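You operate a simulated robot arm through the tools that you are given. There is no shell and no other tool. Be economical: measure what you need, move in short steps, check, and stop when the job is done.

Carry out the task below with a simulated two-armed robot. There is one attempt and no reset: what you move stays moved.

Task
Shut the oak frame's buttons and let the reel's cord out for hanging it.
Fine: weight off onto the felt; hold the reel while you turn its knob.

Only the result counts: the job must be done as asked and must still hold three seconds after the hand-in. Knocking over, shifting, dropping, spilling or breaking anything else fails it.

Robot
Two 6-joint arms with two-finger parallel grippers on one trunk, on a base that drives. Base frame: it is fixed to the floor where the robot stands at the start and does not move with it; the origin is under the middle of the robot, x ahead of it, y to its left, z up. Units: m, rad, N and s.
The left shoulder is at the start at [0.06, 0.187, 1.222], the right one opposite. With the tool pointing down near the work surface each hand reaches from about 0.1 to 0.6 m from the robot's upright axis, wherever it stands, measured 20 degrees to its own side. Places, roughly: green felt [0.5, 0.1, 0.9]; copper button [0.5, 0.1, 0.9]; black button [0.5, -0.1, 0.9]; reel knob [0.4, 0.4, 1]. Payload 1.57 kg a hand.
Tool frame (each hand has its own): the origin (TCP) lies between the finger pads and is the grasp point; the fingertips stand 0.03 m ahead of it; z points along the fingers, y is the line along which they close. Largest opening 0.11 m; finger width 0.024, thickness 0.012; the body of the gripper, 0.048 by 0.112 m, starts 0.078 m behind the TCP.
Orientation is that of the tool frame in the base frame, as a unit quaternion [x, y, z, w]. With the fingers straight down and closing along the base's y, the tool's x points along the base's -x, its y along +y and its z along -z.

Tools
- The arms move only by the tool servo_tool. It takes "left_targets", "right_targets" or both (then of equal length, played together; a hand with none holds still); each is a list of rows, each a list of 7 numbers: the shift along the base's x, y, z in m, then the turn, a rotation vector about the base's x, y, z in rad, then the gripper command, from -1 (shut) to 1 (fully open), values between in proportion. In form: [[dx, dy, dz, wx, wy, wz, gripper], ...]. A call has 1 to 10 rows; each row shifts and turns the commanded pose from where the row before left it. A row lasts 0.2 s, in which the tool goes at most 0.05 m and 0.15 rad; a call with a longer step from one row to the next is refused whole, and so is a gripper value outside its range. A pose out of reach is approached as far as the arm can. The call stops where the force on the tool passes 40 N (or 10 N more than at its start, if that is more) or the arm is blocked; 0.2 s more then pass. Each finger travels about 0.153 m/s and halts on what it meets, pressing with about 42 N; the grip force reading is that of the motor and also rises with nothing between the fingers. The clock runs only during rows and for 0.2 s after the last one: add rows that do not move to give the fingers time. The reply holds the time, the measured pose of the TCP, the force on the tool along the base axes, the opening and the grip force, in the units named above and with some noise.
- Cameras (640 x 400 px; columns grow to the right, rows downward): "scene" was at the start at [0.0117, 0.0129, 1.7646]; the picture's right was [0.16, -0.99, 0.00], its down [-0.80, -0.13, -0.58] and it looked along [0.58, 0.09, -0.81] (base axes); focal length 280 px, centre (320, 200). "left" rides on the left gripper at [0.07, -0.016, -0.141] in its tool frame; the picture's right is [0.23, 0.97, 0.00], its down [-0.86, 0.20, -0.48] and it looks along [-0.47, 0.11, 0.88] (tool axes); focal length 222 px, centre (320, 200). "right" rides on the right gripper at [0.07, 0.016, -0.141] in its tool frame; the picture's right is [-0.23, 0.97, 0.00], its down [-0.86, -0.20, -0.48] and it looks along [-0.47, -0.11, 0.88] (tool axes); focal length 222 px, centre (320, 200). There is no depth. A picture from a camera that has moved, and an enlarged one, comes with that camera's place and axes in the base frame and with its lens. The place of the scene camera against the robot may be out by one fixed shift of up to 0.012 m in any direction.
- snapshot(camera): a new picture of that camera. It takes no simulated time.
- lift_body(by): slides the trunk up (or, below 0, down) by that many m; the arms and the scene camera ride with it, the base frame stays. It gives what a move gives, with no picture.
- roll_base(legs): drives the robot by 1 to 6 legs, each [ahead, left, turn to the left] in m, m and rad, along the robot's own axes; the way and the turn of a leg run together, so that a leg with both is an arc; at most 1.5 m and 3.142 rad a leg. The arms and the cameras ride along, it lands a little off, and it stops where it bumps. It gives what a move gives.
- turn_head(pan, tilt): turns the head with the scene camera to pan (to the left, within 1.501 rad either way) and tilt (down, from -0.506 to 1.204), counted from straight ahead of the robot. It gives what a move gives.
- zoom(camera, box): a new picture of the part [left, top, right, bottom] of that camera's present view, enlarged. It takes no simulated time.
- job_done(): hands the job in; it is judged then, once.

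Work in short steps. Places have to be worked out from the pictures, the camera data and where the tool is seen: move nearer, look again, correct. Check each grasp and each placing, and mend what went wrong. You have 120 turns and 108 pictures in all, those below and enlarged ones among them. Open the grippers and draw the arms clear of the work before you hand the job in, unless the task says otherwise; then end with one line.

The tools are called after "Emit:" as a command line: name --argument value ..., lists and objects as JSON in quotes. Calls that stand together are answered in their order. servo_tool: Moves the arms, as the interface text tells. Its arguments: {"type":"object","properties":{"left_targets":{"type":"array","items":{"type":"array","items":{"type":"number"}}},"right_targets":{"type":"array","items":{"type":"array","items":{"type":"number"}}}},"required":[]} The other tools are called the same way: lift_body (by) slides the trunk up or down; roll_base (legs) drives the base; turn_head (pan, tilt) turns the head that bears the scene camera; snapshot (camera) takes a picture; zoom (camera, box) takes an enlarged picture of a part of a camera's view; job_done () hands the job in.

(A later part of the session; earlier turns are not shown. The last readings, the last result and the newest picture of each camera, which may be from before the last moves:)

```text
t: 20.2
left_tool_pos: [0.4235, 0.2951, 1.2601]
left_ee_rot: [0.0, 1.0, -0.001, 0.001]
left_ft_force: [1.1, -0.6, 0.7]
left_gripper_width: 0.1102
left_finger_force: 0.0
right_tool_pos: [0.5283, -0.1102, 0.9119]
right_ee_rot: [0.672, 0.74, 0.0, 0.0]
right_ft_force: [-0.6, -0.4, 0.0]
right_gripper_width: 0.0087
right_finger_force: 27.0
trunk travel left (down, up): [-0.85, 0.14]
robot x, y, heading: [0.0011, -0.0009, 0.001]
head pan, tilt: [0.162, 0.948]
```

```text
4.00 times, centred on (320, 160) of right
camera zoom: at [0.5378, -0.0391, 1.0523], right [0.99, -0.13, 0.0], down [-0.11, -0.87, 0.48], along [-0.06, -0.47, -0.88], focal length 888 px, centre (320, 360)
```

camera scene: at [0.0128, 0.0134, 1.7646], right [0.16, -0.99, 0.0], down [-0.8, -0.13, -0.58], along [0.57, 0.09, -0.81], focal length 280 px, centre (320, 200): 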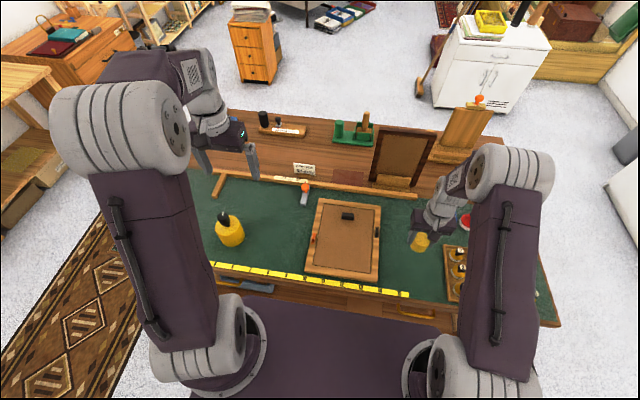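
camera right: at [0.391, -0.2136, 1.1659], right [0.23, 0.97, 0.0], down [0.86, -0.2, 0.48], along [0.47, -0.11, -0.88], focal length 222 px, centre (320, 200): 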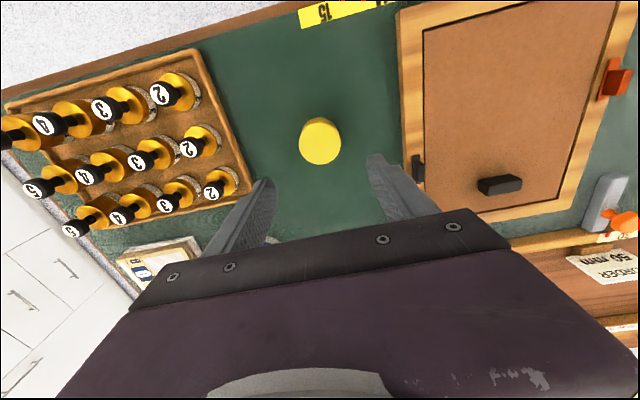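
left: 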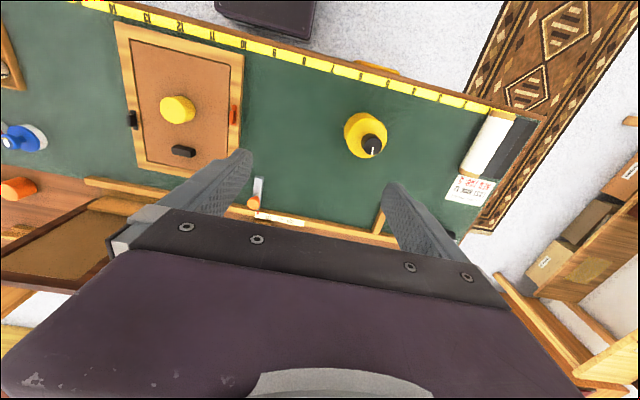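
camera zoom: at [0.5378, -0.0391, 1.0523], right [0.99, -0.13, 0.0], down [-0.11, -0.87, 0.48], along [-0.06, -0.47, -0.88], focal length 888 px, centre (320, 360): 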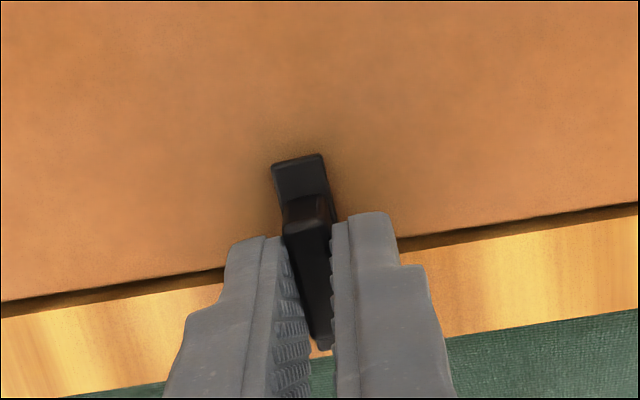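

The black button is across onto the backing. The frame has drifted about 2 cm nearer and 0.07 rad off, so while holding the fin I slide and turn it back to where it lay.

Emit:
servo_tool --right_targets '[[0, 0, 0, 0, 0, -0.07, -1], [0.005, 0.004, 0, 0, 0, 0, -1], [0.005, 0.004, 0, 0, 0, 0, -1], [0.004, 0.003, 0, 0, 0, 0, -1], [0, 0, 0, 0, 0, 0, -1]]'

Emit:
zoom --camera "scene" --box '[290, 190, 410, 290]'

```text
t: 21.4
left_tool_pos: [0.4237, 0.2964, 1.2592]
left_ee_rot: [0.0, 1.0, 0.0, 0.001]
left_ft_force: [0.2, -0.6, -0.4]
left_gripper_width: 0.1099
left_finger_force: 0.0
right_tool_pos: [0.5436, -0.0995, 0.9115]
right_ee_rot: [0.696, 0.718, 0.0, 0.0]
right_ft_force: [-1.6, -1.1, -0.9]
right_gripper_width: 0.0087
right_finger_force: 27.4
trunk travel left (down, up): [-0.85, 0.14]
robot x, y, heading: [0.0011, -0.0007, 0.004]
head pan, tilt: [0.162, 0.948]
```

```text
4.00 times, centred on (350, 240) of scene
camera zoom: at [0.0123, 0.0124, 1.7646], right [0.16, -0.99, 0.0], down [-0.8, -0.13, -0.58], along [0.58, 0.09, -0.81], focal length 1120 px, centre (200, 40)
```

zoom: 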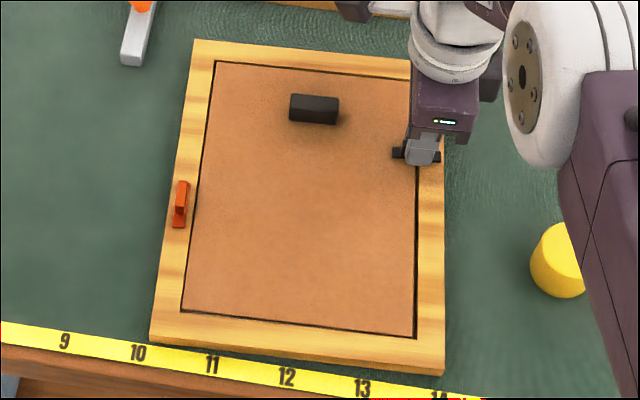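

The frame is back close to its first place. I release the black fin, raise the right hand and move it off to the right.

Emit:
servo_tool --right_targets '[[0, 0, 0, 0, 0, 0, -0.3], [0, 0, 0, 0, 0, 0, -0.3], [0, 0, 0.03, 0, 0, 0, -0.3], [0, 0, 0.045, 0, 0, 0, -0.3], [-0.01, -0.03, 0.03, 0, 0, 0.15, -0.3], [-0.01, -0.03, 0.03, 0, 0, 0.15, -0.3], [-0.01, -0.03, 0.03, 0, 0, 0.15, -0.3], [-0.01, -0.03, 0.03, 0, 0, 0.15, -0.3], [-0.01, -0.03, 0.02, 0, 0, 0.15, -0.3], [-0.01, -0.03, 0, 0, 0, 0.15, -0.3]]'

Emit:
servo_tool --left_targets '[[0.005, -0.03, -0.035, 0, 0, 0, 0], [0.005, -0.03, -0.035, 0, 0, 0, 0], [0.005, -0.03, -0.035, 0, 0, 0, -0.2], [0.005, -0.03, -0.035, 0, 0, 0, -0.2], [0.006, -0.03, -0.035, 0, 0, 0, -0.2], [0, -0.03, -0.035, 0, 0, 0, -0.2], [0, -0.016, -0.045, 0, 0, 0, -0.2], [0, 0, 0, 0, 0, 0, -0.2]]'

Emit:
snapshot --camera "left"

Emit:
snapshot --camera "scene"

```text
t: 23.6
left_tool_pos: [0.4237, 0.2954, 1.2595]
left_ee_rot: [0.0, 1.0, -0.001, 0.0]
left_ft_force: [0.3, 0.8, -0.3]
left_gripper_width: 0.1098
left_finger_force: 0.1
right_tool_pos: [0.4814, -0.2804, 1.1269]
right_ee_rot: [0.314, 0.949, 0.0, -0.001]
right_ft_force: [-0.2, -0.8, -0.4]
right_gripper_width: 0.0385
right_finger_force: 0.1
trunk travel left (down, up): [-0.85, 0.14]
robot x, y, heading: [-0.0016, 0.0016, 0.003]
head pan, tilt: [0.162, 0.948]
```

```text
t: 25.4
left_tool_pos: [0.4494, 0.0992, 1.0044]
left_ee_rot: [-0.001, 1.0, 0.001, 0.001]
left_ft_force: [-0.1, 0.4, -0.2]
left_gripper_width: 0.0442
left_finger_force: 0.1
right_tool_pos: [0.483, -0.2798, 1.1268]
right_ee_rot: [0.315, 0.949, 0.001, 0.0]
right_ft_force: [0.2, -0.4, 0.6]
right_gripper_width: 0.0386
right_finger_force: 0.1
trunk travel left (down, up): [-0.85, 0.14]
robot x, y, heading: [-0.0006, -0.0026, 0.005]
head pan, tilt: [0.162, 0.948]
```

```text
65 pictures are left
camera left: at [0.3795, 0.0839, 1.1445], right [-0.23, 0.97, 0.0], down [0.85, 0.2, 0.48], along [0.47, 0.11, -0.88], focal length 222 px, centre (320, 200)
```

left: 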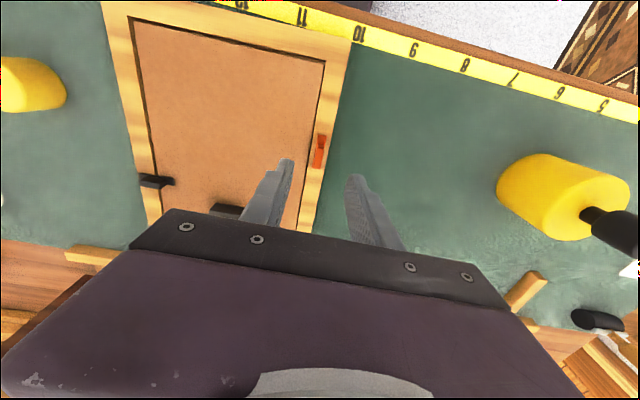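

```text
64 pictures are left
camera scene: at [0.0115, 0.0131, 1.7646], right [0.16, -0.99, 0.0], down [-0.8, -0.13, -0.58], along [0.58, 0.09, -0.81], focal length 280 px, centre (320, 200)
```

scene: 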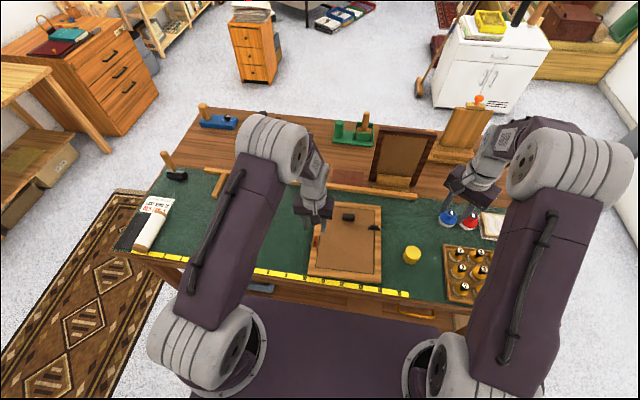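

Copper is just below, at about (0.455, 0.100). I zoom for its exact place and the fin's angle, and check the black one.

Emit:
zoom --camera "left" --box '[270, 110, 370, 190]'

Emit:
zoom --camera "left" --box '[110, 140, 210, 220]'

```text
5.00 times, centred on (320, 150) of left
camera zoom: at [0.3795, 0.0839, 1.1445], right [-0.23, 0.97, 0.0], down [0.85, 0.2, 0.48], along [0.47, 0.11, -0.88], focal length 1111 px, centre (320, 450)
```

zoom: 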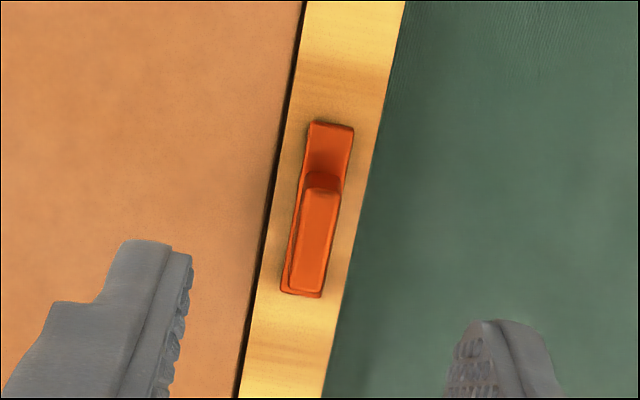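

```text
5.00 times, centred on (160, 180) of left
camera zoom: at [0.3795, 0.0839, 1.1445], right [-0.23, 0.97, 0.0], down [0.85, 0.2, 0.48], along [0.47, 0.11, -0.88], focal length 1111 px, centre (1120, 300)
```

zoom: 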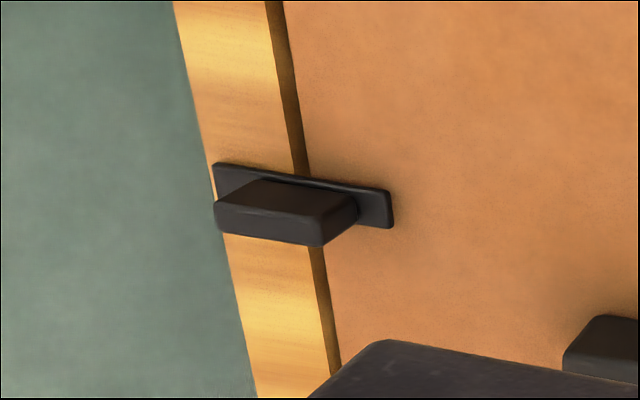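

Black is properly shut at 90°. Copper's fin is at about (0.459, 0.101), turned ~0.05 rad; I go down and grip it with the left hand.

Emit:
servo_tool --left_targets '[[0.0096, 0.002, -0.03, 0, 0, 0.045, -0.2], [0, 0, -0.03, 0, 0, 0, -0.2], [0, 0, -0.02, 0, 0, 0, -0.2], [0, 0, -0.0135, 0, 0, 0, -0.2], [0, 0, 0, 0, 0, 0, -0.2], [0, 0, 0, 0, 0, 0, -1], [0, 0, 0, 0, 0, 0, -1], [0, 0, 0, 0, 0, 0, -1]]'

Emit:
zoom --camera "left" --box '[250, 110, 390, 210]'

```text
t: 27.2
left_tool_pos: [0.46, 0.1022, 0.9108]
left_ee_rot: [-0.022, 1.0, 0.0, 0.001]
left_ft_force: [-0.1, -0.9, -1.3]
left_gripper_width: 0.0082
left_finger_force: 27.3
right_tool_pos: [0.4811, -0.2804, 1.1259]
right_ee_rot: [0.315, 0.949, 0.0, -0.001]
right_ft_force: [0.4, -0.2, -0.1]
right_gripper_width: 0.0383
right_finger_force: 0.1
trunk travel left (down, up): [-0.85, 0.14]
robot x, y, heading: [0.0008, 0.0001, 0.002]
head pan, tilt: [0.162, 0.948]
```

```text
4.00 times, centred on (320, 160) of left
camera zoom: at [0.3908, 0.0828, 1.0511], right [-0.27, 0.96, 0.0], down [0.84, 0.24, 0.48], along [0.46, 0.13, -0.88], focal length 888 px, centre (320, 360)
```

zoom: 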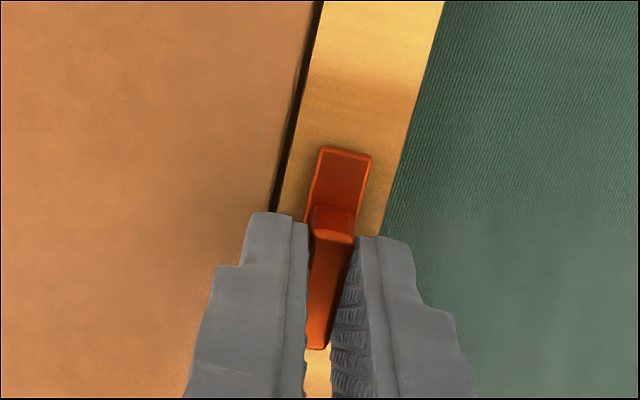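

Gripped. I test a small turn; by mirror symmetry I try counter-clockwise first, just 0.12 rad.

Emit:
servo_tool --left_targets '[[0, 0, 0, 0, 0, 0.06, -1], [0, 0, 0, 0, 0, 0.06, -1], [0, 0, 0, 0, 0, 0, -1]]'

Emit:
zoom --camera "left" --box '[250, 110, 390, 210]'

```text
t: 28.0
left_tool_pos: [0.4592, 0.1019, 0.9108]
left_ee_rot: [-0.083, 0.997, 0.0, 0.0]
left_ft_force: [-2.1, 0.2, 0.2]
left_gripper_width: 0.0082
left_finger_force: 27.1
right_tool_pos: [0.4831, -0.2796, 1.1265]
right_ee_rot: [0.315, 0.949, 0.0, 0.0]
right_ft_force: [0.1, 0.7, -0.1]
right_gripper_width: 0.0384
right_finger_force: 0.0
trunk travel left (down, up): [-0.85, 0.14]
robot x, y, heading: [-0.0008, -0.0011, 0.003]
head pan, tilt: [0.162, 0.948]
```

```text
4.00 times, centred on (320, 160) of left
camera zoom: at [0.3929, 0.0744, 1.0511], right [-0.39, 0.92, 0.0], down [0.81, 0.34, 0.48], along [0.44, 0.18, -0.88], focal length 888 px, centre (320, 360)
```

zoom: 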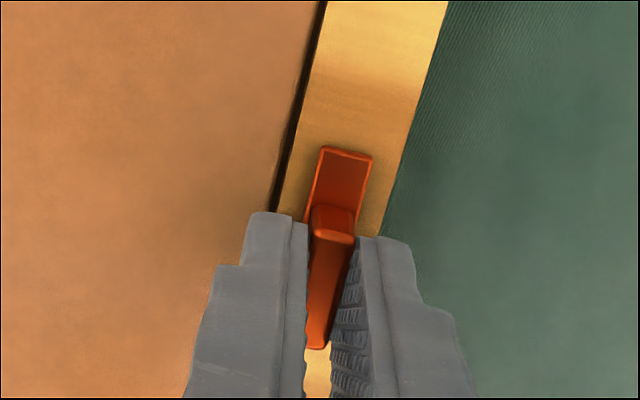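

The frame turned along again, so copper also shuts clockwise. I turn it clockwise.

Emit:
servo_tool --left_targets '[[0, 0, 0, 0, 0, -0.13, -1], [0, 0, 0, 0, 0, -0.13, -1], [0, 0, 0, 0, 0, -0.13, -1], [0, 0, 0, 0, 0, -0.13, -1], [0, 0, 0, 0, 0, -0.13, -1], [0, 0, 0, 0, 0, -0.13, -1], [0, 0, 0, 0, 0, -0.13, -1], [0, 0, 0, 0, 0, -0.13, -1], [0, 0, 0, 0, 0, -0.13, -1], [0, 0, 0, 0, 0, 0, -1]]'

Emit:
zoom --camera "scene" --box '[290, 190, 410, 290]'

Emit:
zoom --camera "left" --box '[250, 110, 390, 210]'

```text
t: 30.2
left_tool_pos: [0.4577, 0.1011, 0.9109]
left_ee_rot: [0.482, 0.876, 0.0, 0.0]
left_ft_force: [-4.0, -3.9, 6.2]
left_gripper_width: 0.0085
left_finger_force: 27.2
right_tool_pos: [0.4819, -0.2794, 1.1281]
right_ee_rot: [0.315, 0.949, 0.001, 0.0]
right_ft_force: [-1.0, -0.5, -0.4]
right_gripper_width: 0.0386
right_finger_force: 0.2
trunk travel left (down, up): [-0.85, 0.14]
robot x, y, heading: [0.0003, -0.0036, -0.001]
head pan, tilt: [0.162, 0.948]
```

```text
4.00 times, centred on (350, 240) of scene
camera zoom: at [0.0097, 0.0114, 1.7647], right [0.16, -0.99, 0.0], down [-0.8, -0.13, -0.58], along [0.58, 0.09, -0.81], focal length 1120 px, centre (200, 40)
```

zoom: 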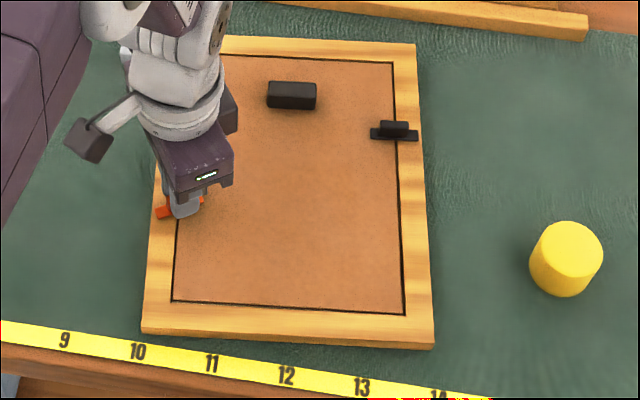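

```text
4.00 times, centred on (320, 160) of left
camera zoom: at [0.4067, 0.1515, 1.051], right [0.7, 0.71, 0.0], down [0.63, -0.62, 0.48], along [0.34, -0.34, -0.88], focal length 888 px, centre (320, 360)
```

zoom: 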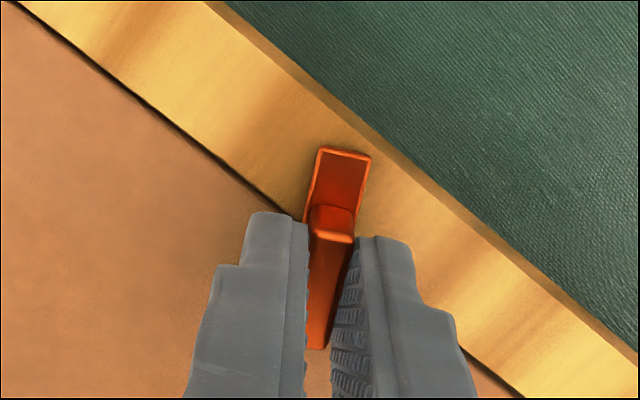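

It is turning; about 60° done relative to the rail. I continue 0.45 rad.

Emit:
servo_tool --left_targets '[[0, 0, 0, 0, 0, -0.12, -1], [0, 0, 0, 0, 0, -0.12, -1], [0, 0, 0, 0, 0, -0.12, -1], [0, 0, 0, 0, 0, -0.09, -1], [0, 0, 0, 0, 0, 0, -1]]'

Emit:
zoom --camera "scene" --box '[290, 190, 410, 290]'

Emit:
zoom --camera "left" --box '[250, 110, 390, 210]'

```text
t: 31.4
left_tool_pos: [0.459, 0.1029, 0.9121]
left_ee_rot: [0.665, 0.747, -0.001, 0.001]
left_ft_force: [-4.8, 0.8, 2.8]
left_gripper_width: 0.0086
left_finger_force: 27.4
right_tool_pos: [0.4815, -0.2795, 1.1274]
right_ee_rot: [0.314, 0.949, -0.001, 0.0]
right_ft_force: [-0.1, -0.7, -0.3]
right_gripper_width: 0.0386
right_finger_force: 0.1
trunk travel left (down, up): [-0.85, 0.14]
robot x, y, heading: [0.0035, -0.0024, -0.004]
head pan, tilt: [0.162, 0.948]
```

```text
4.00 times, centred on (350, 240) of scene
camera zoom: at [0.0101, 0.0127, 1.7646], right [0.16, -0.99, 0.0], down [-0.8, -0.13, -0.58], along [0.58, 0.09, -0.81], focal length 1120 px, centre (200, 40)
```

zoom: 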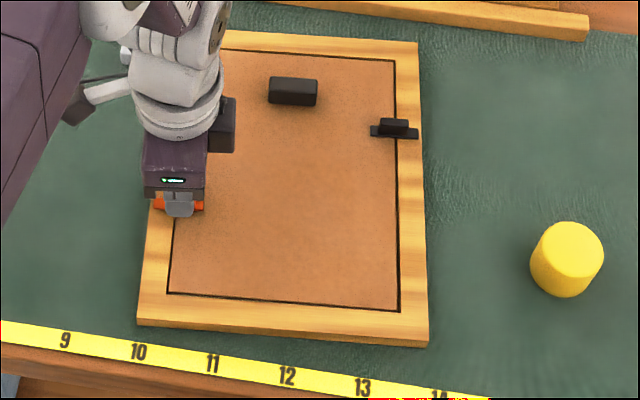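

```text
4.00 times, centred on (320, 160) of left
camera zoom: at [0.4341, 0.1698, 1.051], right [0.94, 0.34, 0.0], down [0.3, -0.83, 0.48], along [0.16, -0.45, -0.88], focal length 888 px, centre (320, 360)
```

zoom: 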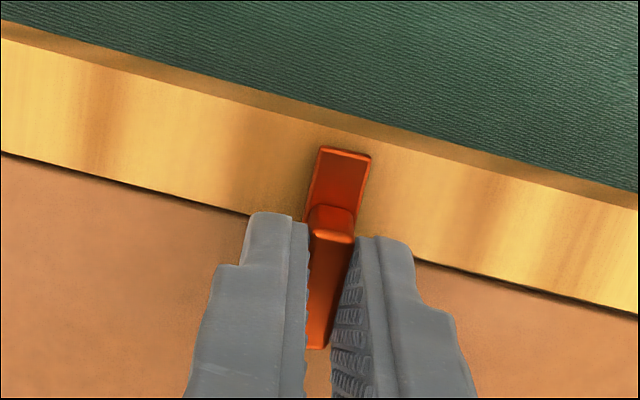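

Almost there; a further 0.15 rad to reach the stop.

Emit:
servo_tool --left_targets '[[0, 0, 0, 0, 0, -0.06, -1], [0, 0, 0, 0, 0, -0.06, -1], [0, 0, 0, 0, 0, 0, -1]]'

Emit:
zoom --camera "scene" --box '[290, 190, 410, 290]'

Emit:
zoom --camera "left" --box '[250, 110, 390, 210]'

```text
t: 32.2
left_tool_pos: [0.4602, 0.1021, 0.911]
left_ee_rot: [0.709, 0.706, 0.0, 0.001]
left_ft_force: [1.6, 1.3, 1.8]
left_gripper_width: 0.0092
left_finger_force: 27.9
right_tool_pos: [0.483, -0.2794, 1.1264]
right_ee_rot: [0.315, 0.949, 0.0, 0.001]
right_ft_force: [0.0, 0.0, 0.3]
right_gripper_width: 0.0384
right_finger_force: 0.0
trunk travel left (down, up): [-0.85, 0.14]
robot x, y, heading: [0.0, 0.0015, 0.001]
head pan, tilt: [0.162, 0.948]
```

```text
4.00 times, centred on (350, 240) of scene
camera zoom: at [0.012, 0.0129, 1.7646], right [0.16, -0.99, 0.0], down [-0.8, -0.13, -0.58], along [0.58, 0.09, -0.81], focal length 1120 px, centre (200, 40)
```

zoom: 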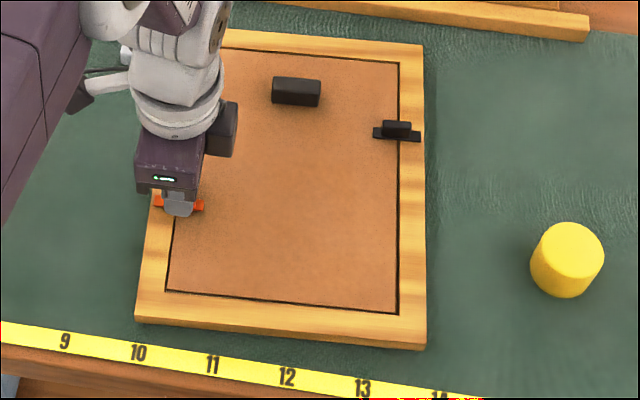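

```text
4.00 times, centred on (320, 160) of left
camera zoom: at [0.4439, 0.1721, 1.0509], right [0.97, 0.22, 0.0], down [0.2, -0.85, 0.48], along [0.11, -0.47, -0.88], focal length 888 px, centre (320, 360)
```

zoom: 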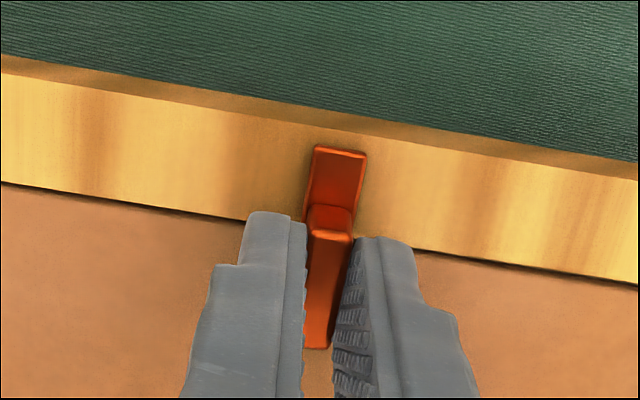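

Copper has reached its stop (the fin slips slightly in the fingers). I release and raise the left hand, turning it back.

Emit:
servo_tool --left_targets '[[0, 0, 0, 0, 0, 0, -0.3], [0, 0, 0, 0, 0, 0, -0.3], [0, 0, 0.03, 0, 0, 0, -0.3], [0, 0, 0.045, 0, 0, 0, -0.3], [0, 0.02, 0.04, 0, 0, 0.15, 0], [0, 0.02, 0.04, 0, 0, 0.15, 0], [0, 0.02, 0.04, 0, 0, 0.15, 0.5], [0, 0.02, 0.04, 0, 0, 0.15, 1], [0, 0.02, 0.04, 0, 0, 0.15, 1], [0, 0.02, 0.02, 0, 0, 0.15, 1]]'

Emit:
servo_tool --left_targets '[[0, 0.03, 0, 0, 0, 0.15, 1], [0, 0.03, 0, 0, 0, 0.15, 1], [-0.01, 0.03, 0, 0, 0, 0.15, 1], [-0.01, 0.03, 0, 0, 0, 0.15, 1], [-0.01, 0.03, 0, 0, 0, 0.08, 1], [0, 0, 0, 0, 0, 0, 1]]'

Emit:
zoom --camera "scene" --box '[290, 190, 410, 290]'

Emit:
snapshot --camera "left"

```text
t: 34.4
left_tool_pos: [0.4581, 0.2243, 1.2064]
left_ee_rot: [0.33, 0.944, -0.001, 0.0]
left_ft_force: [-0.2, -1.1, -0.4]
left_gripper_width: 0.11
left_finger_force: 0.0
right_tool_pos: [0.4819, -0.2791, 1.1269]
right_ee_rot: [0.315, 0.949, -0.001, 0.0]
right_ft_force: [0.9, -0.5, 0.2]
right_gripper_width: 0.0386
right_finger_force: 0.1
trunk travel left (down, up): [-0.85, 0.14]
robot x, y, heading: [-0.0, 0.0014, 0.003]
head pan, tilt: [0.162, 0.948]
```

```text
t: 35.8
left_tool_pos: [0.4278, 0.3705, 1.2057]
left_ee_rot: [-0.003, 1.0, 0.001, 0.001]
left_ft_force: [0.4, 0.0, 0.2]
left_gripper_width: 0.11
left_finger_force: 0.2
right_tool_pos: [0.4835, -0.2801, 1.1266]
right_ee_rot: [0.314, 0.949, 0.0, 0.001]
right_ft_force: [-1.0, -0.1, 0.2]
right_gripper_width: 0.0385
right_finger_force: 0.0
trunk travel left (down, up): [-0.85, 0.14]
robot x, y, heading: [0.0021, 0.0012, -0.002]
head pan, tilt: [0.162, 0.948]
```

```text
4.00 times, centred on (350, 240) of scene
camera zoom: at [0.0118, 0.0121, 1.7646], right [0.16, -0.99, 0.0], down [-0.8, -0.13, -0.58], along [0.58, 0.09, -0.81], focal length 1120 px, centre (200, 40)
```

zoom: 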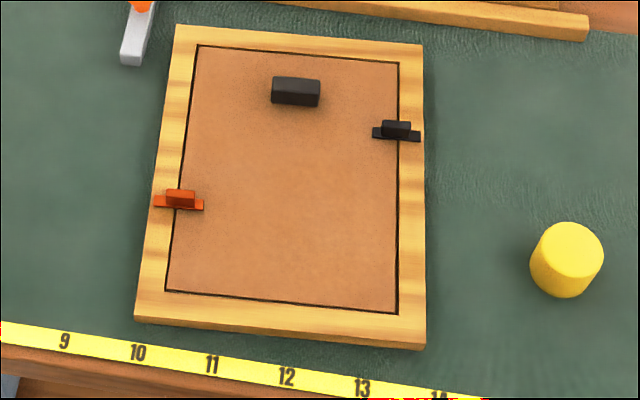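

```text
52 pictures are left
camera left: at [0.3591, 0.3546, 1.3464], right [-0.23, 0.97, 0.0], down [0.85, 0.2, 0.48], along [0.47, 0.11, -0.88], focal length 222 px, centre (320, 200)
```

left: 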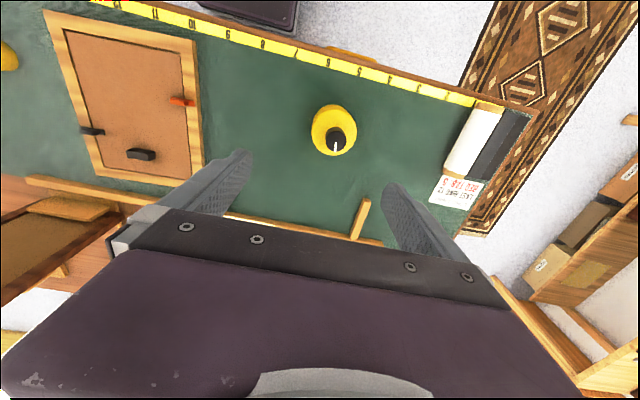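

Both buttons are shut and the frame lies where it was. Next the reel: I drive 0.32 m to the left so both hands can reach it, with the hands held high.

Emit:
roll_base --legs '[[0, 0.32, 0]]'

Emit:
snapshot --camera "scene"

```text
t: 37.9
left_tool_pos: [0.429, 0.6886, 1.2065]
left_ee_rot: [-0.001, 1.0, 0.001, 0.0]
left_ft_force: [-1.4, -1.2, 0.5]
left_gripper_width: 0.11
left_finger_force: 0.0
right_tool_pos: [0.4834, 0.0372, 1.1267]
right_ee_rot: [0.316, 0.949, 0.0, 0.0]
right_ft_force: [0.0, -0.6, 0.1]
right_gripper_width: 0.0387
right_finger_force: 0.0
trunk travel left (down, up): [-0.85, 0.14]
robot x, y, heading: [0.0027, 0.3196, -0.007]
head pan, tilt: [0.162, 0.948]
```

```text
51 pictures are left
camera scene: at [0.0118, 0.3287, 1.7646], right [0.16, -0.99, 0.0], down [-0.8, -0.13, -0.58], along [0.58, 0.09, -0.81], focal length 280 px, centre (320, 200)
```

scene: 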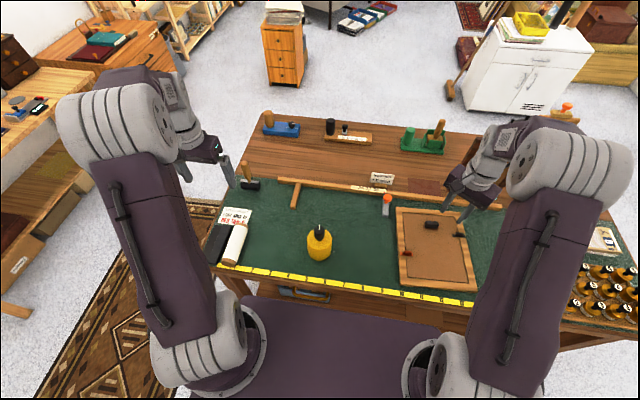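

The reel is now right in front. I zoom in on it to fix its position and height.

Emit:
zoom --camera "scene" --box '[295, 215, 345, 270]'

Emit:
zoom --camera "right" --box '[400, 0, 640, 200]'

```text
7.27 times, centred on (320, 242) of scene
camera zoom: at [0.0118, 0.3287, 1.7646], right [0.16, -0.99, 0.0], down [-0.8, -0.13, -0.58], along [0.58, 0.09, -0.81], focal length 2037 px, centre (320, -109)
```

zoom: 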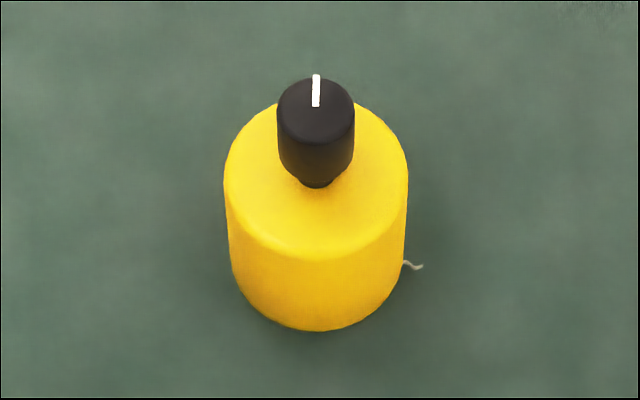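

```text
2.00 times, centred on (520, 100) of right
camera zoom: at [0.436, 0.0915, 1.2673], right [0.76, 0.64, 0.0], down [0.57, -0.67, 0.48], along [0.31, -0.36, -0.88], focal length 444 px, centre (-80, 400)
```

zoom: 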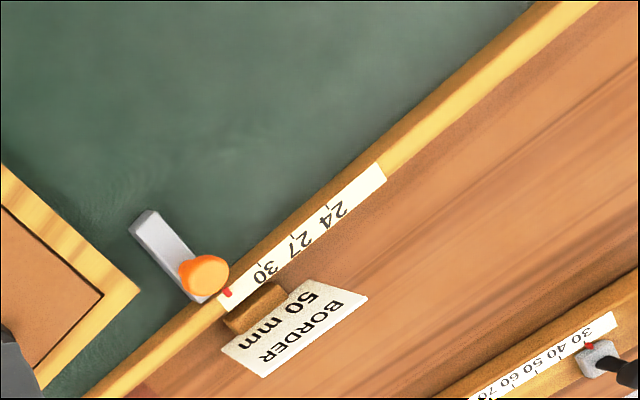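

Reel: axis about (0.449, 0.395), body 80 mm across up to z≈0.93, knob z≈0.945–0.997. The left hand will hold the body from the left, tilted, with fingers on the front and back; I turn the wrist a quarter first.

Emit:
servo_tool --left_targets '[[0.002, 0, 0, 0, 0, 0.15, 1], [0.002, 0, 0, 0, 0, 0.15, 1], [0.002, 0, 0, 0, 0, 0.15, 1], [0.002, 0, 0, 0, 0, 0.15, 1], [0.002, 0, 0, 0, 0, 0.15, 1], [0.002, 0, 0, 0, 0, 0.15, 1], [0.002, 0, 0, 0, 0, 0.15, 1], [0.002, 0, 0, 0, 0, 0.15, 1], [0.002, 0, 0, 0, 0, 0.15, 1], [0.002, 0, 0, 0, 0, 0.15, 1]]'

Emit:
servo_tool --left_targets '[[0, 0, 0, 0, 0, 0.071, 1], [0, 0, 0, -0.15, 0, 0, 1], [0, 0, 0, -0.15, 0, 0, 1], [0, 0, 0, -0.15, 0, 0, 1], [0, 0, 0, -0.15, 0, 0, 1], [0, 0, 0, -0.15, 0, 0, 1], [0, 0, 0, -0.15, 0, 0, 1], [0, 0, 0, -0.15, 0, 0, 1], [0, 0, 0, -0.15, 0, 0, 1], [0, 0, 0, 0, 0, 0, 1]]'

Emit:
snapshot --camera "scene"

```text
t: 40.1
left_tool_pos: [0.4503, 0.6909, 1.2061]
left_ee_rot: [-0.683, 0.73, 0.001, 0.002]
left_ft_force: [-0.6, -0.8, 0.1]
left_gripper_width: 0.1099
left_finger_force: 0.0
right_tool_pos: [0.4827, 0.0387, 1.1266]
right_ee_rot: [0.316, 0.949, -0.001, -0.001]
right_ft_force: [0.6, -0.7, -0.7]
right_gripper_width: 0.0386
right_finger_force: 0.0
trunk travel left (down, up): [-0.85, 0.14]
robot x, y, heading: [0.0002, 0.3191, 0.003]
head pan, tilt: [0.162, 0.948]
```

```text
t: 42.3
left_tool_pos: [0.4253, 0.6553, 1.1987]
left_ee_rot: [0.586, -0.582, 0.399, 0.397]
left_ft_force: [-0.2, -1.1, 0.4]
left_gripper_width: 0.1102
left_finger_force: 0.1
left hand out of reach, approached as far as the arm can: row 8, 9
right_tool_pos: [0.4841, 0.0377, 1.1264]
right_ee_rot: [0.317, 0.949, -0.001, 0.0]
right_ft_force: [0.6, -0.4, 0.5]
right_gripper_width: 0.0386
right_finger_force: 0.2
trunk travel left (down, up): [-0.85, 0.14]
robot x, y, heading: [0.0007, 0.3202, 0.002]
head pan, tilt: [0.162, 0.948]
```

```text
48 pictures are left
camera scene: at [0.0123, 0.3322, 1.7646], right [0.16, -0.99, 0.0], down [-0.8, -0.13, -0.58], along [0.58, 0.09, -0.81], focal length 280 px, centre (320, 200)
```

scene: 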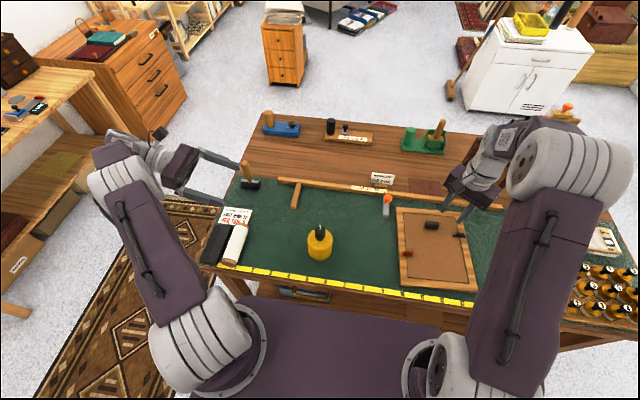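

The tilted posture is reached apart from the reach limit out there. I move it in and down to a pre-grasp spot left of the reel.

Emit:
servo_tool --left_targets '[[0, -0.03, -0.02, 0, 0, 0, 1], [0, -0.03, -0.02, 0, 0, 0, 1], [0, -0.03, -0.03, 0, 0, 0, 1], [0, -0.02, -0.03, 0, 0, 0, 1], [0, -0.01, -0.03, 0, 0, 0, 1], [0, -0.01, -0.04, 0, 0, 0, 1], [0, -0.01, -0.04, 0, 0, 0, 1], [0, 0, -0.025, 0, 0, 0, 1], [0, 0, 0, 0, 0, 0, 1]]'

Emit:
snapshot --camera "scene"

Emit:
snapshot --camera "left"

```text
t: 44.3
left_tool_pos: [0.4253, 0.5131, 0.9629]
left_ee_rot: [0.585, -0.584, 0.398, 0.399]
left_ft_force: [0.2, -0.1, -0.5]
left_gripper_width: 0.1101
left_finger_force: 0.0
right_tool_pos: [0.482, 0.0383, 1.1275]
right_ee_rot: [0.315, 0.949, 0.0, 0.0]
right_ft_force: [0.7, 0.3, -0.5]
right_gripper_width: 0.0386
right_finger_force: 0.0
trunk travel left (down, up): [-0.85, 0.14]
robot x, y, heading: [0.0033, 0.3164, 0.004]
head pan, tilt: [0.162, 0.948]
```

```text
47 pictures are left
camera scene: at [0.0117, 0.3318, 1.7646], right [0.16, -0.99, 0.0], down [-0.8, -0.13, -0.58], along [0.58, 0.09, -0.81], focal length 280 px, centre (320, 200)
```

scene: 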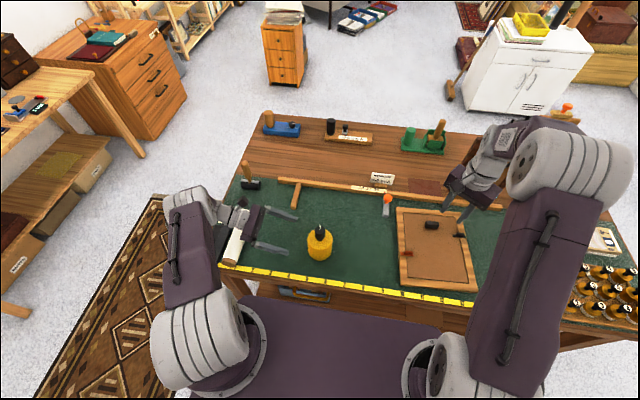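

```text
46 pictures are left
camera left: at [0.4413, 0.6201, 1.0792], right [-0.97, -0.08, 0.21], down [-0.2, 0.76, -0.62], along [-0.11, -0.65, -0.75], focal length 222 px, centre (320, 200)
```

left: 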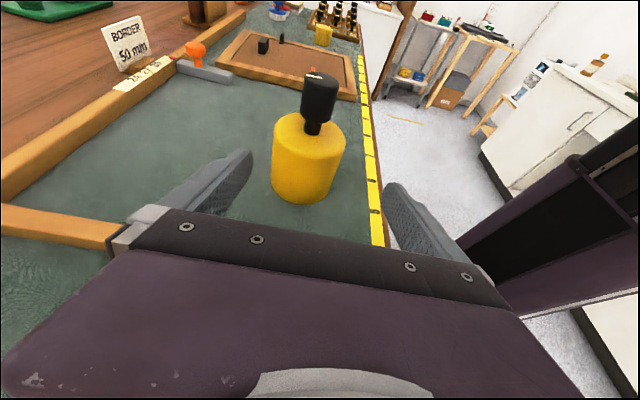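

The reel axis looks to be about (0.443, 0.389) from this camera. I centre on it in x, then advance part of the way.

Emit:
servo_tool --left_targets '[[0.01, 0, -0.012, 0, 0, 0, 1], [0.008, 0, -0.011, 0, 0, 0, 1], [0, -0.03, -0.011, 0, 0, 0, 1], [0, -0.03, -0.011, 0, 0, 0, 1], [0, 0, 0, 0, 0, 0, 1]]'

Emit:
snapshot --camera "left"

Emit:
zoom --camera "scene" --box '[240, 190, 360, 280]'

```text
t: 45.5
left_tool_pos: [0.4411, 0.454, 0.9192]
left_ee_rot: [0.584, -0.583, 0.398, 0.4]
left_ft_force: [0.2, -0.1, 0.4]
left_gripper_width: 0.1099
left_finger_force: 0.0
right_tool_pos: [0.4818, 0.04, 1.1272]
right_ee_rot: [0.315, 0.949, -0.001, 0.0]
right_ft_force: [0.0, -0.3, -0.2]
right_gripper_width: 0.0387
right_finger_force: 0.1
trunk travel left (down, up): [-0.85, 0.14]
robot x, y, heading: [-0.0001, 0.3209, 0.004]
head pan, tilt: [0.162, 0.948]
```

```text
45 pictures are left
camera left: at [0.4588, 0.5607, 1.0342], right [-0.97, -0.08, 0.21], down [-0.2, 0.76, -0.62], along [-0.11, -0.65, -0.75], focal length 222 px, centre (320, 200)
```

left: 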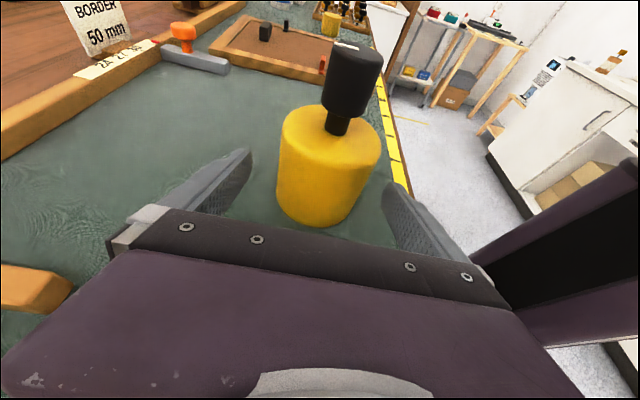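

```text
4.44 times, centred on (300, 235) of scene
camera zoom: at [0.0116, 0.3327, 1.7646], right [0.16, -0.99, 0.0], down [-0.8, -0.13, -0.58], along [0.58, 0.09, -0.81], focal length 1245 px, centre (409, 44)
```

zoom: 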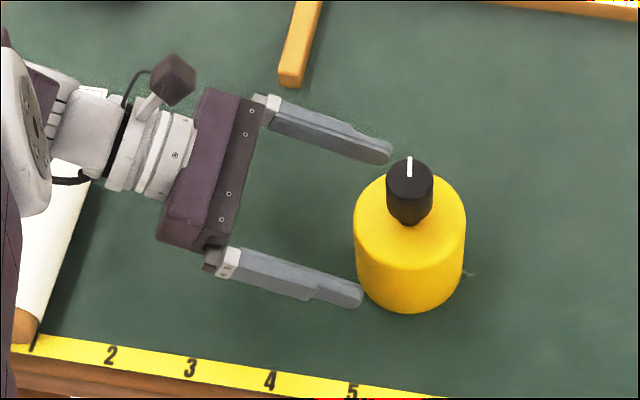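

The fingers straddle the reel's centreline well. I advance the last 6 cm, still open.

Emit:
servo_tool --left_targets '[[0.001, -0.02, -0.008, 0, 0, 0, 1], [0.001, -0.02, -0.008, 0, 0, 0, 1], [0, -0.018, -0.008, 0, 0, 0, 1], [0, 0, 0, 0, 0, 0, 1]]'

Emit:
snapshot --camera "left"

Emit:
zoom --camera "scene" --box '[260, 200, 360, 275]'

```text
t: 46.5
left_tool_pos: [0.4458, 0.3956, 0.8968]
left_ee_rot: [0.585, -0.583, 0.398, 0.398]
left_ft_force: [0.0, -0.9, -0.2]
left_gripper_width: 0.1099
left_finger_force: 0.2
right_tool_pos: [0.4834, 0.0385, 1.127]
right_ee_rot: [0.316, 0.949, 0.001, -0.001]
right_ft_force: [0.4, 0.1, 0.1]
right_gripper_width: 0.0387
right_finger_force: 0.0
trunk travel left (down, up): [-0.85, 0.14]
robot x, y, heading: [-0.0038, 0.3181, 0.006]
head pan, tilt: [0.162, 0.948]
```

```text
43 pictures are left
camera left: at [0.4617, 0.5024, 1.0109], right [-0.97, -0.08, 0.21], down [-0.2, 0.76, -0.62], along [-0.11, -0.65, -0.75], focal length 222 px, centre (320, 200)
```

left: 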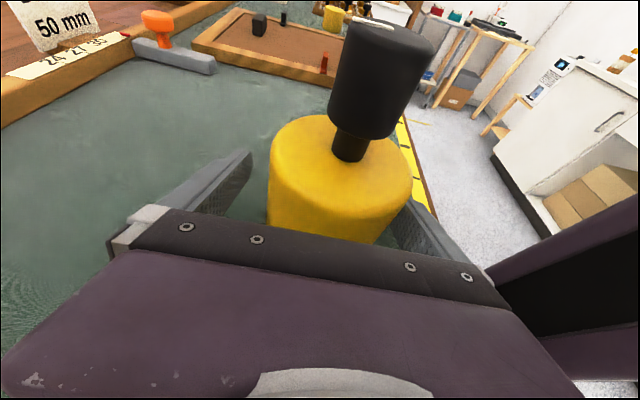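

```text
5.33 times, centred on (310, 238) of scene
camera zoom: at [0.0119, 0.3318, 1.7646], right [0.16, -0.99, 0.0], down [-0.8, -0.13, -0.58], along [0.58, 0.09, -0.81], focal length 1494 px, centre (373, 0)
```

zoom: 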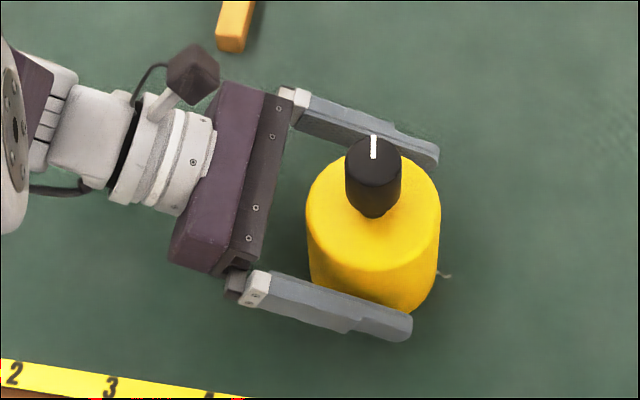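

Fingers are around the body; the near finger looks closer, so I shift 4 mm nearer and then close.

Emit:
servo_tool --left_targets '[[-0.004, 0, 0, 0, 0, 0, 1], [0, 0, 0, 0, 0, 0, 0.7], [0, 0, 0, 0, 0, 0, 0.4], [0, 0, 0, 0, 0, 0, -1], [0, 0, 0, 0, 0, 0, -1]]'

Emit:
zoom --camera "scene" --box '[260, 200, 360, 275]'

```text
t: 47.7
left_tool_pos: [0.4408, 0.396, 0.8944]
left_ee_rot: [0.585, -0.584, 0.397, 0.399]
left_ft_force: [-1.0, -1.0, 1.1]
left_gripper_width: 0.0816
left_finger_force: 42.5
right_tool_pos: [0.4817, 0.0395, 1.1257]
right_ee_rot: [0.316, 0.949, 0.0, 0.0]
right_ft_force: [0.8, -0.1, 0.1]
right_gripper_width: 0.0384
right_finger_force: 0.0
trunk travel left (down, up): [-0.85, 0.14]
robot x, y, heading: [-0.0004, 0.3137, 0.003]
head pan, tilt: [0.162, 0.948]
```

```text
5.33 times, centred on (310, 238) of scene
camera zoom: at [0.0117, 0.3316, 1.7646], right [0.16, -0.99, 0.0], down [-0.8, -0.13, -0.58], along [0.58, 0.09, -0.81], focal length 1494 px, centre (373, 0)
```

zoom: 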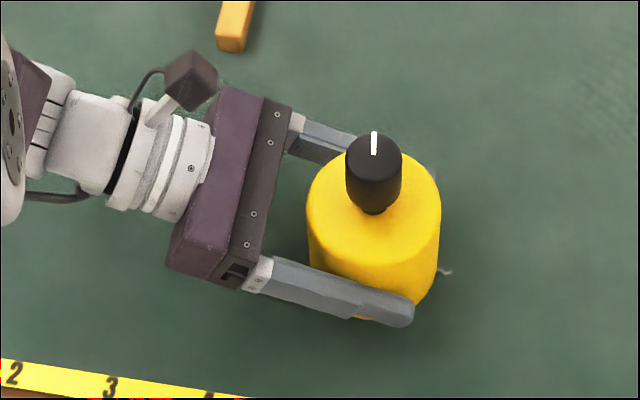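

The reel body is held (82 mm) with its axis at x≈0.441. Now I bring the right hand above the knob, squaring its wrist on the way.

Emit:
servo_tool --right_targets '[[0, 0.034, 0.003, 0, 0, 0.064, 0.2], [0, 0.036, 0.003, 0, 0, 0.064, 0.2], [-0.005, 0.036, 0.003, 0, 0, 0.064, 0.2], [-0.005, 0.036, 0, 0, 0, 0.064, 0.2], [-0.005, 0.036, 0, 0, 0, 0.064, 0.2], [-0.005, 0.036, 0, 0, 0, 0.064, 0.2], [-0.005, 0.036, 0, 0, 0, 0.064, 0.2], [-0.005, 0.036, 0, 0, 0, 0.064, 0.2], [-0.005, 0.036, 0, 0, 0, 0.064, 0.2], [-0.005, 0.034, 0, 0, 0, 0.064, 0.2]]'

Emit:
snapshot --camera "right"

Emit:
snapshot --camera "scene"

```text
t: 49.9
left_tool_pos: [0.4411, 0.3961, 0.8972]
left_ee_rot: [0.585, -0.583, 0.398, 0.399]
left_ft_force: [1.5, 1.0, 1.8]
left_gripper_width: 0.0815
left_finger_force: 41.9
right_tool_pos: [0.442, 0.396, 1.1351]
right_ee_rot: [0.0, 1.0, -0.001, 0.0]
right_ft_force: [0.5, 0.8, 0.0]
right_gripper_width: 0.0659
right_finger_force: 0.0
trunk travel left (down, up): [-0.85, 0.14]
robot x, y, heading: [-0.0003, 0.3184, 0.0]
head pan, tilt: [0.162, 0.948]
```

```text
40 pictures are left
camera right: at [0.3718, 0.4119, 1.2763], right [0.23, 0.97, 0.0], down [0.86, -0.2, 0.48], along [0.47, -0.11, -0.88], focal length 222 px, centre (320, 200)
```

right: 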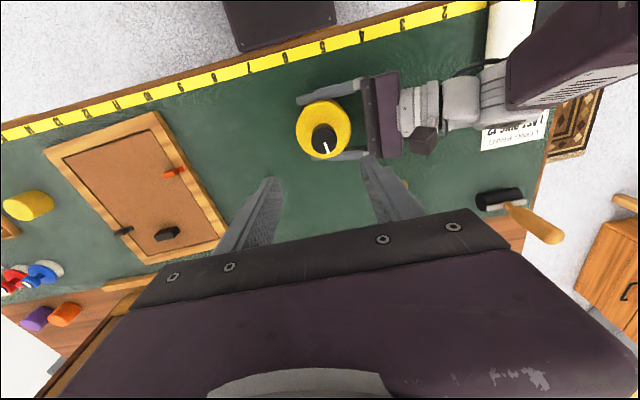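

```text
39 pictures are left
camera scene: at [0.0118, 0.3329, 1.7646], right [0.16, -0.99, 0.0], down [-0.8, -0.13, -0.58], along [0.58, 0.09, -0.81], focal length 280 px, centre (320, 200)
```

scene: 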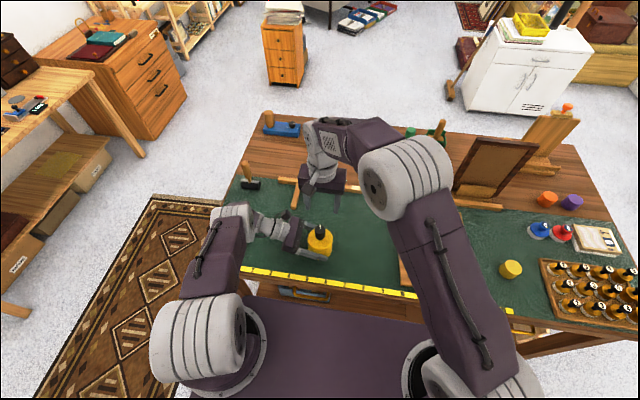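

I zoom on the knob from above to centre on it.

Emit:
zoom --camera "right" --box '[280, 80, 380, 170]'

```text
4.44 times, centred on (330, 125) of right
camera zoom: at [0.3718, 0.4119, 1.2763], right [0.23, 0.97, 0.0], down [0.86, -0.2, 0.48], along [0.47, -0.11, -0.88], focal length 987 px, centre (276, 533)
```

zoom: 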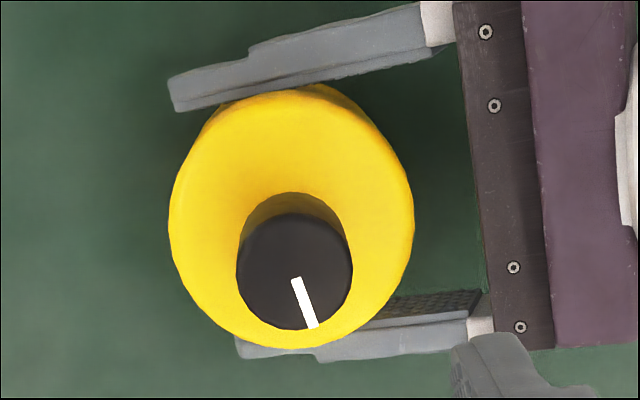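

Knob axis is at about (0.440, 0.402), with the mark pointing away (+x). I descend around the knob to TCP z 0.98.

Emit:
servo_tool --right_targets '[[-0.001, 0.006, -0.04, 0, 0, 0, 0.2], [0, 0, -0.04, 0, 0, 0, 0.2], [0, 0, -0.035, 0, 0, 0, 0.2], [0, 0, -0.02, 0, 0, 0, 0.2], [0, 0, -0.018, 0, 0, 0, 0.2], [0, 0, 0, 0, 0, 0, 0.2]]'

Emit:
zoom --camera "right" --box '[250, 90, 410, 215]'

Emit:
zoom --camera "scene" --box '[265, 190, 365, 275]'

```text
t: 51.3
left_tool_pos: [0.4415, 0.3974, 0.8945]
left_ee_rot: [0.585, -0.583, 0.398, 0.399]
left_ft_force: [-1.2, -0.9, 1.1]
left_gripper_width: 0.0816
left_finger_force: 41.4
right_tool_pos: [0.4412, 0.4019, 0.9841]
right_ee_rot: [0.001, 1.0, 0.0, 0.0]
right_ft_force: [0.2, 0.4, -0.3]
right_gripper_width: 0.0659
right_finger_force: 0.1
trunk travel left (down, up): [-0.85, 0.14]
robot x, y, heading: [-0.0002, 0.3207, 0.003]
head pan, tilt: [0.162, 0.948]
```

```text
3.20 times, centred on (330, 152) of right
camera zoom: at [0.3712, 0.4171, 1.1241], right [0.23, 0.97, 0.0], down [0.85, -0.2, 0.48], along [0.47, -0.11, -0.88], focal length 711 px, centre (288, 352)
```

zoom: 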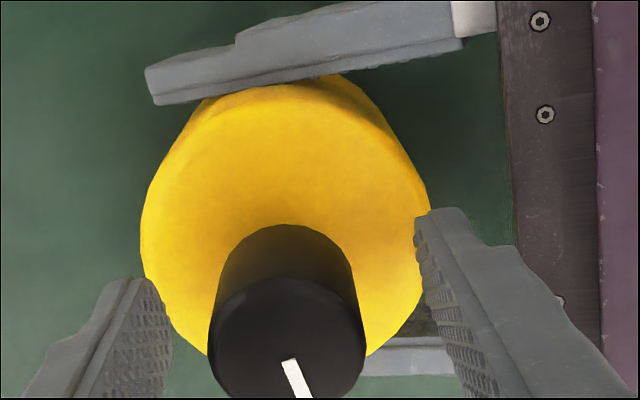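

```text
4.71 times, centred on (315, 232) of scene
camera zoom: at [0.0116, 0.3318, 1.7646], right [0.16, -0.99, 0.0], down [-0.8, -0.13, -0.58], along [0.58, 0.09, -0.81], focal length 1318 px, centre (344, 47)
```

zoom: 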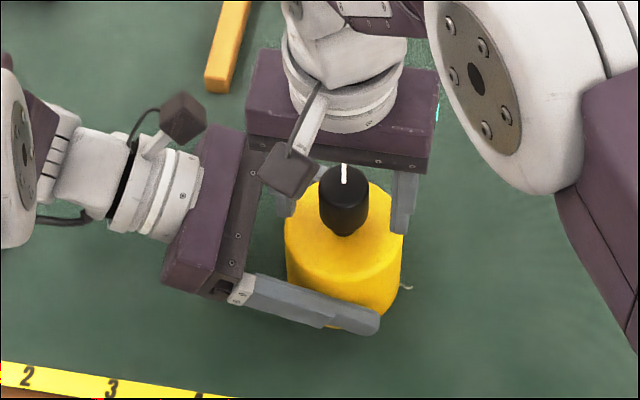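

Well centred. I close on the knob.

Emit:
servo_tool --right_targets '[[-0.001, 0, -0.002, 0, 0, 0, 0], [0, 0, 0, 0, 0, 0, -1], [0, 0, 0, 0, 0, 0, -1], [0, 0, 0, 0, 0, 0, -1]]'

```text
t: 52.3
left_tool_pos: [0.4415, 0.3968, 0.895]
left_ee_rot: [0.585, -0.584, 0.398, 0.399]
left_ft_force: [-2.2, 0.2, 1.1]
left_gripper_width: 0.0819
left_finger_force: 42.0
right_tool_pos: [0.4389, 0.4004, 0.9811]
right_ee_rot: [0.001, 1.0, -0.001, 0.0]
right_ft_force: [0.8, 1.7, -0.6]
right_gripper_width: 0.0326
right_finger_force: 40.4
trunk travel left (down, up): [-0.85, 0.14]
robot x, y, heading: [0.0, 0.3179, -0.001]
head pan, tilt: [0.162, 0.948]
```

Knob gripped (33 mm). I try a small counter-clockwise turn and check forces and cord.

Emit:
servo_tool --right_targets '[[0, 0, 0, 0, 0, 0.1, -1], [0, 0, 0, 0, 0, 0.1, -1], [0, 0, 0, 0, 0, 0, -1]]'

Emit:
zoom --camera "scene" --box '[265, 190, 365, 275]'

```text
t: 53.1
left_tool_pos: [0.441, 0.3956, 0.8961]
left_ee_rot: [0.585, -0.583, 0.398, 0.399]
left_ft_force: [3.3, 4.2, -5.7]
left_gripper_width: 0.0817
left_finger_force: 42.1
right_tool_pos: [0.4407, 0.3999, 0.9807]
right_ee_rot: [-0.099, 0.995, 0.0, 0.0]
right_ft_force: [-4.1, -4.9, 10.4]
right_gripper_width: 0.0328
right_finger_force: 40.1
trunk travel left (down, up): [-0.85, 0.14]
robot x, y, heading: [-0.0033, 0.3186, 0.0]
head pan, tilt: [0.162, 0.948]
```

```text
4.71 times, centred on (315, 232) of scene
camera zoom: at [0.0113, 0.3315, 1.7646], right [0.16, -0.99, 0.0], down [-0.8, -0.13, -0.58], along [0.58, 0.09, -0.81], focal length 1318 px, centre (344, 47)
```

zoom: 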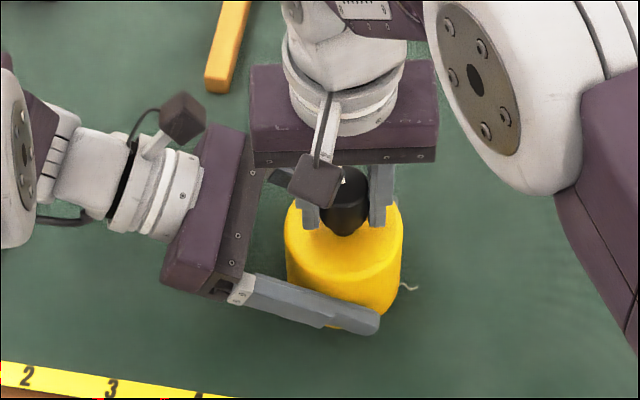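

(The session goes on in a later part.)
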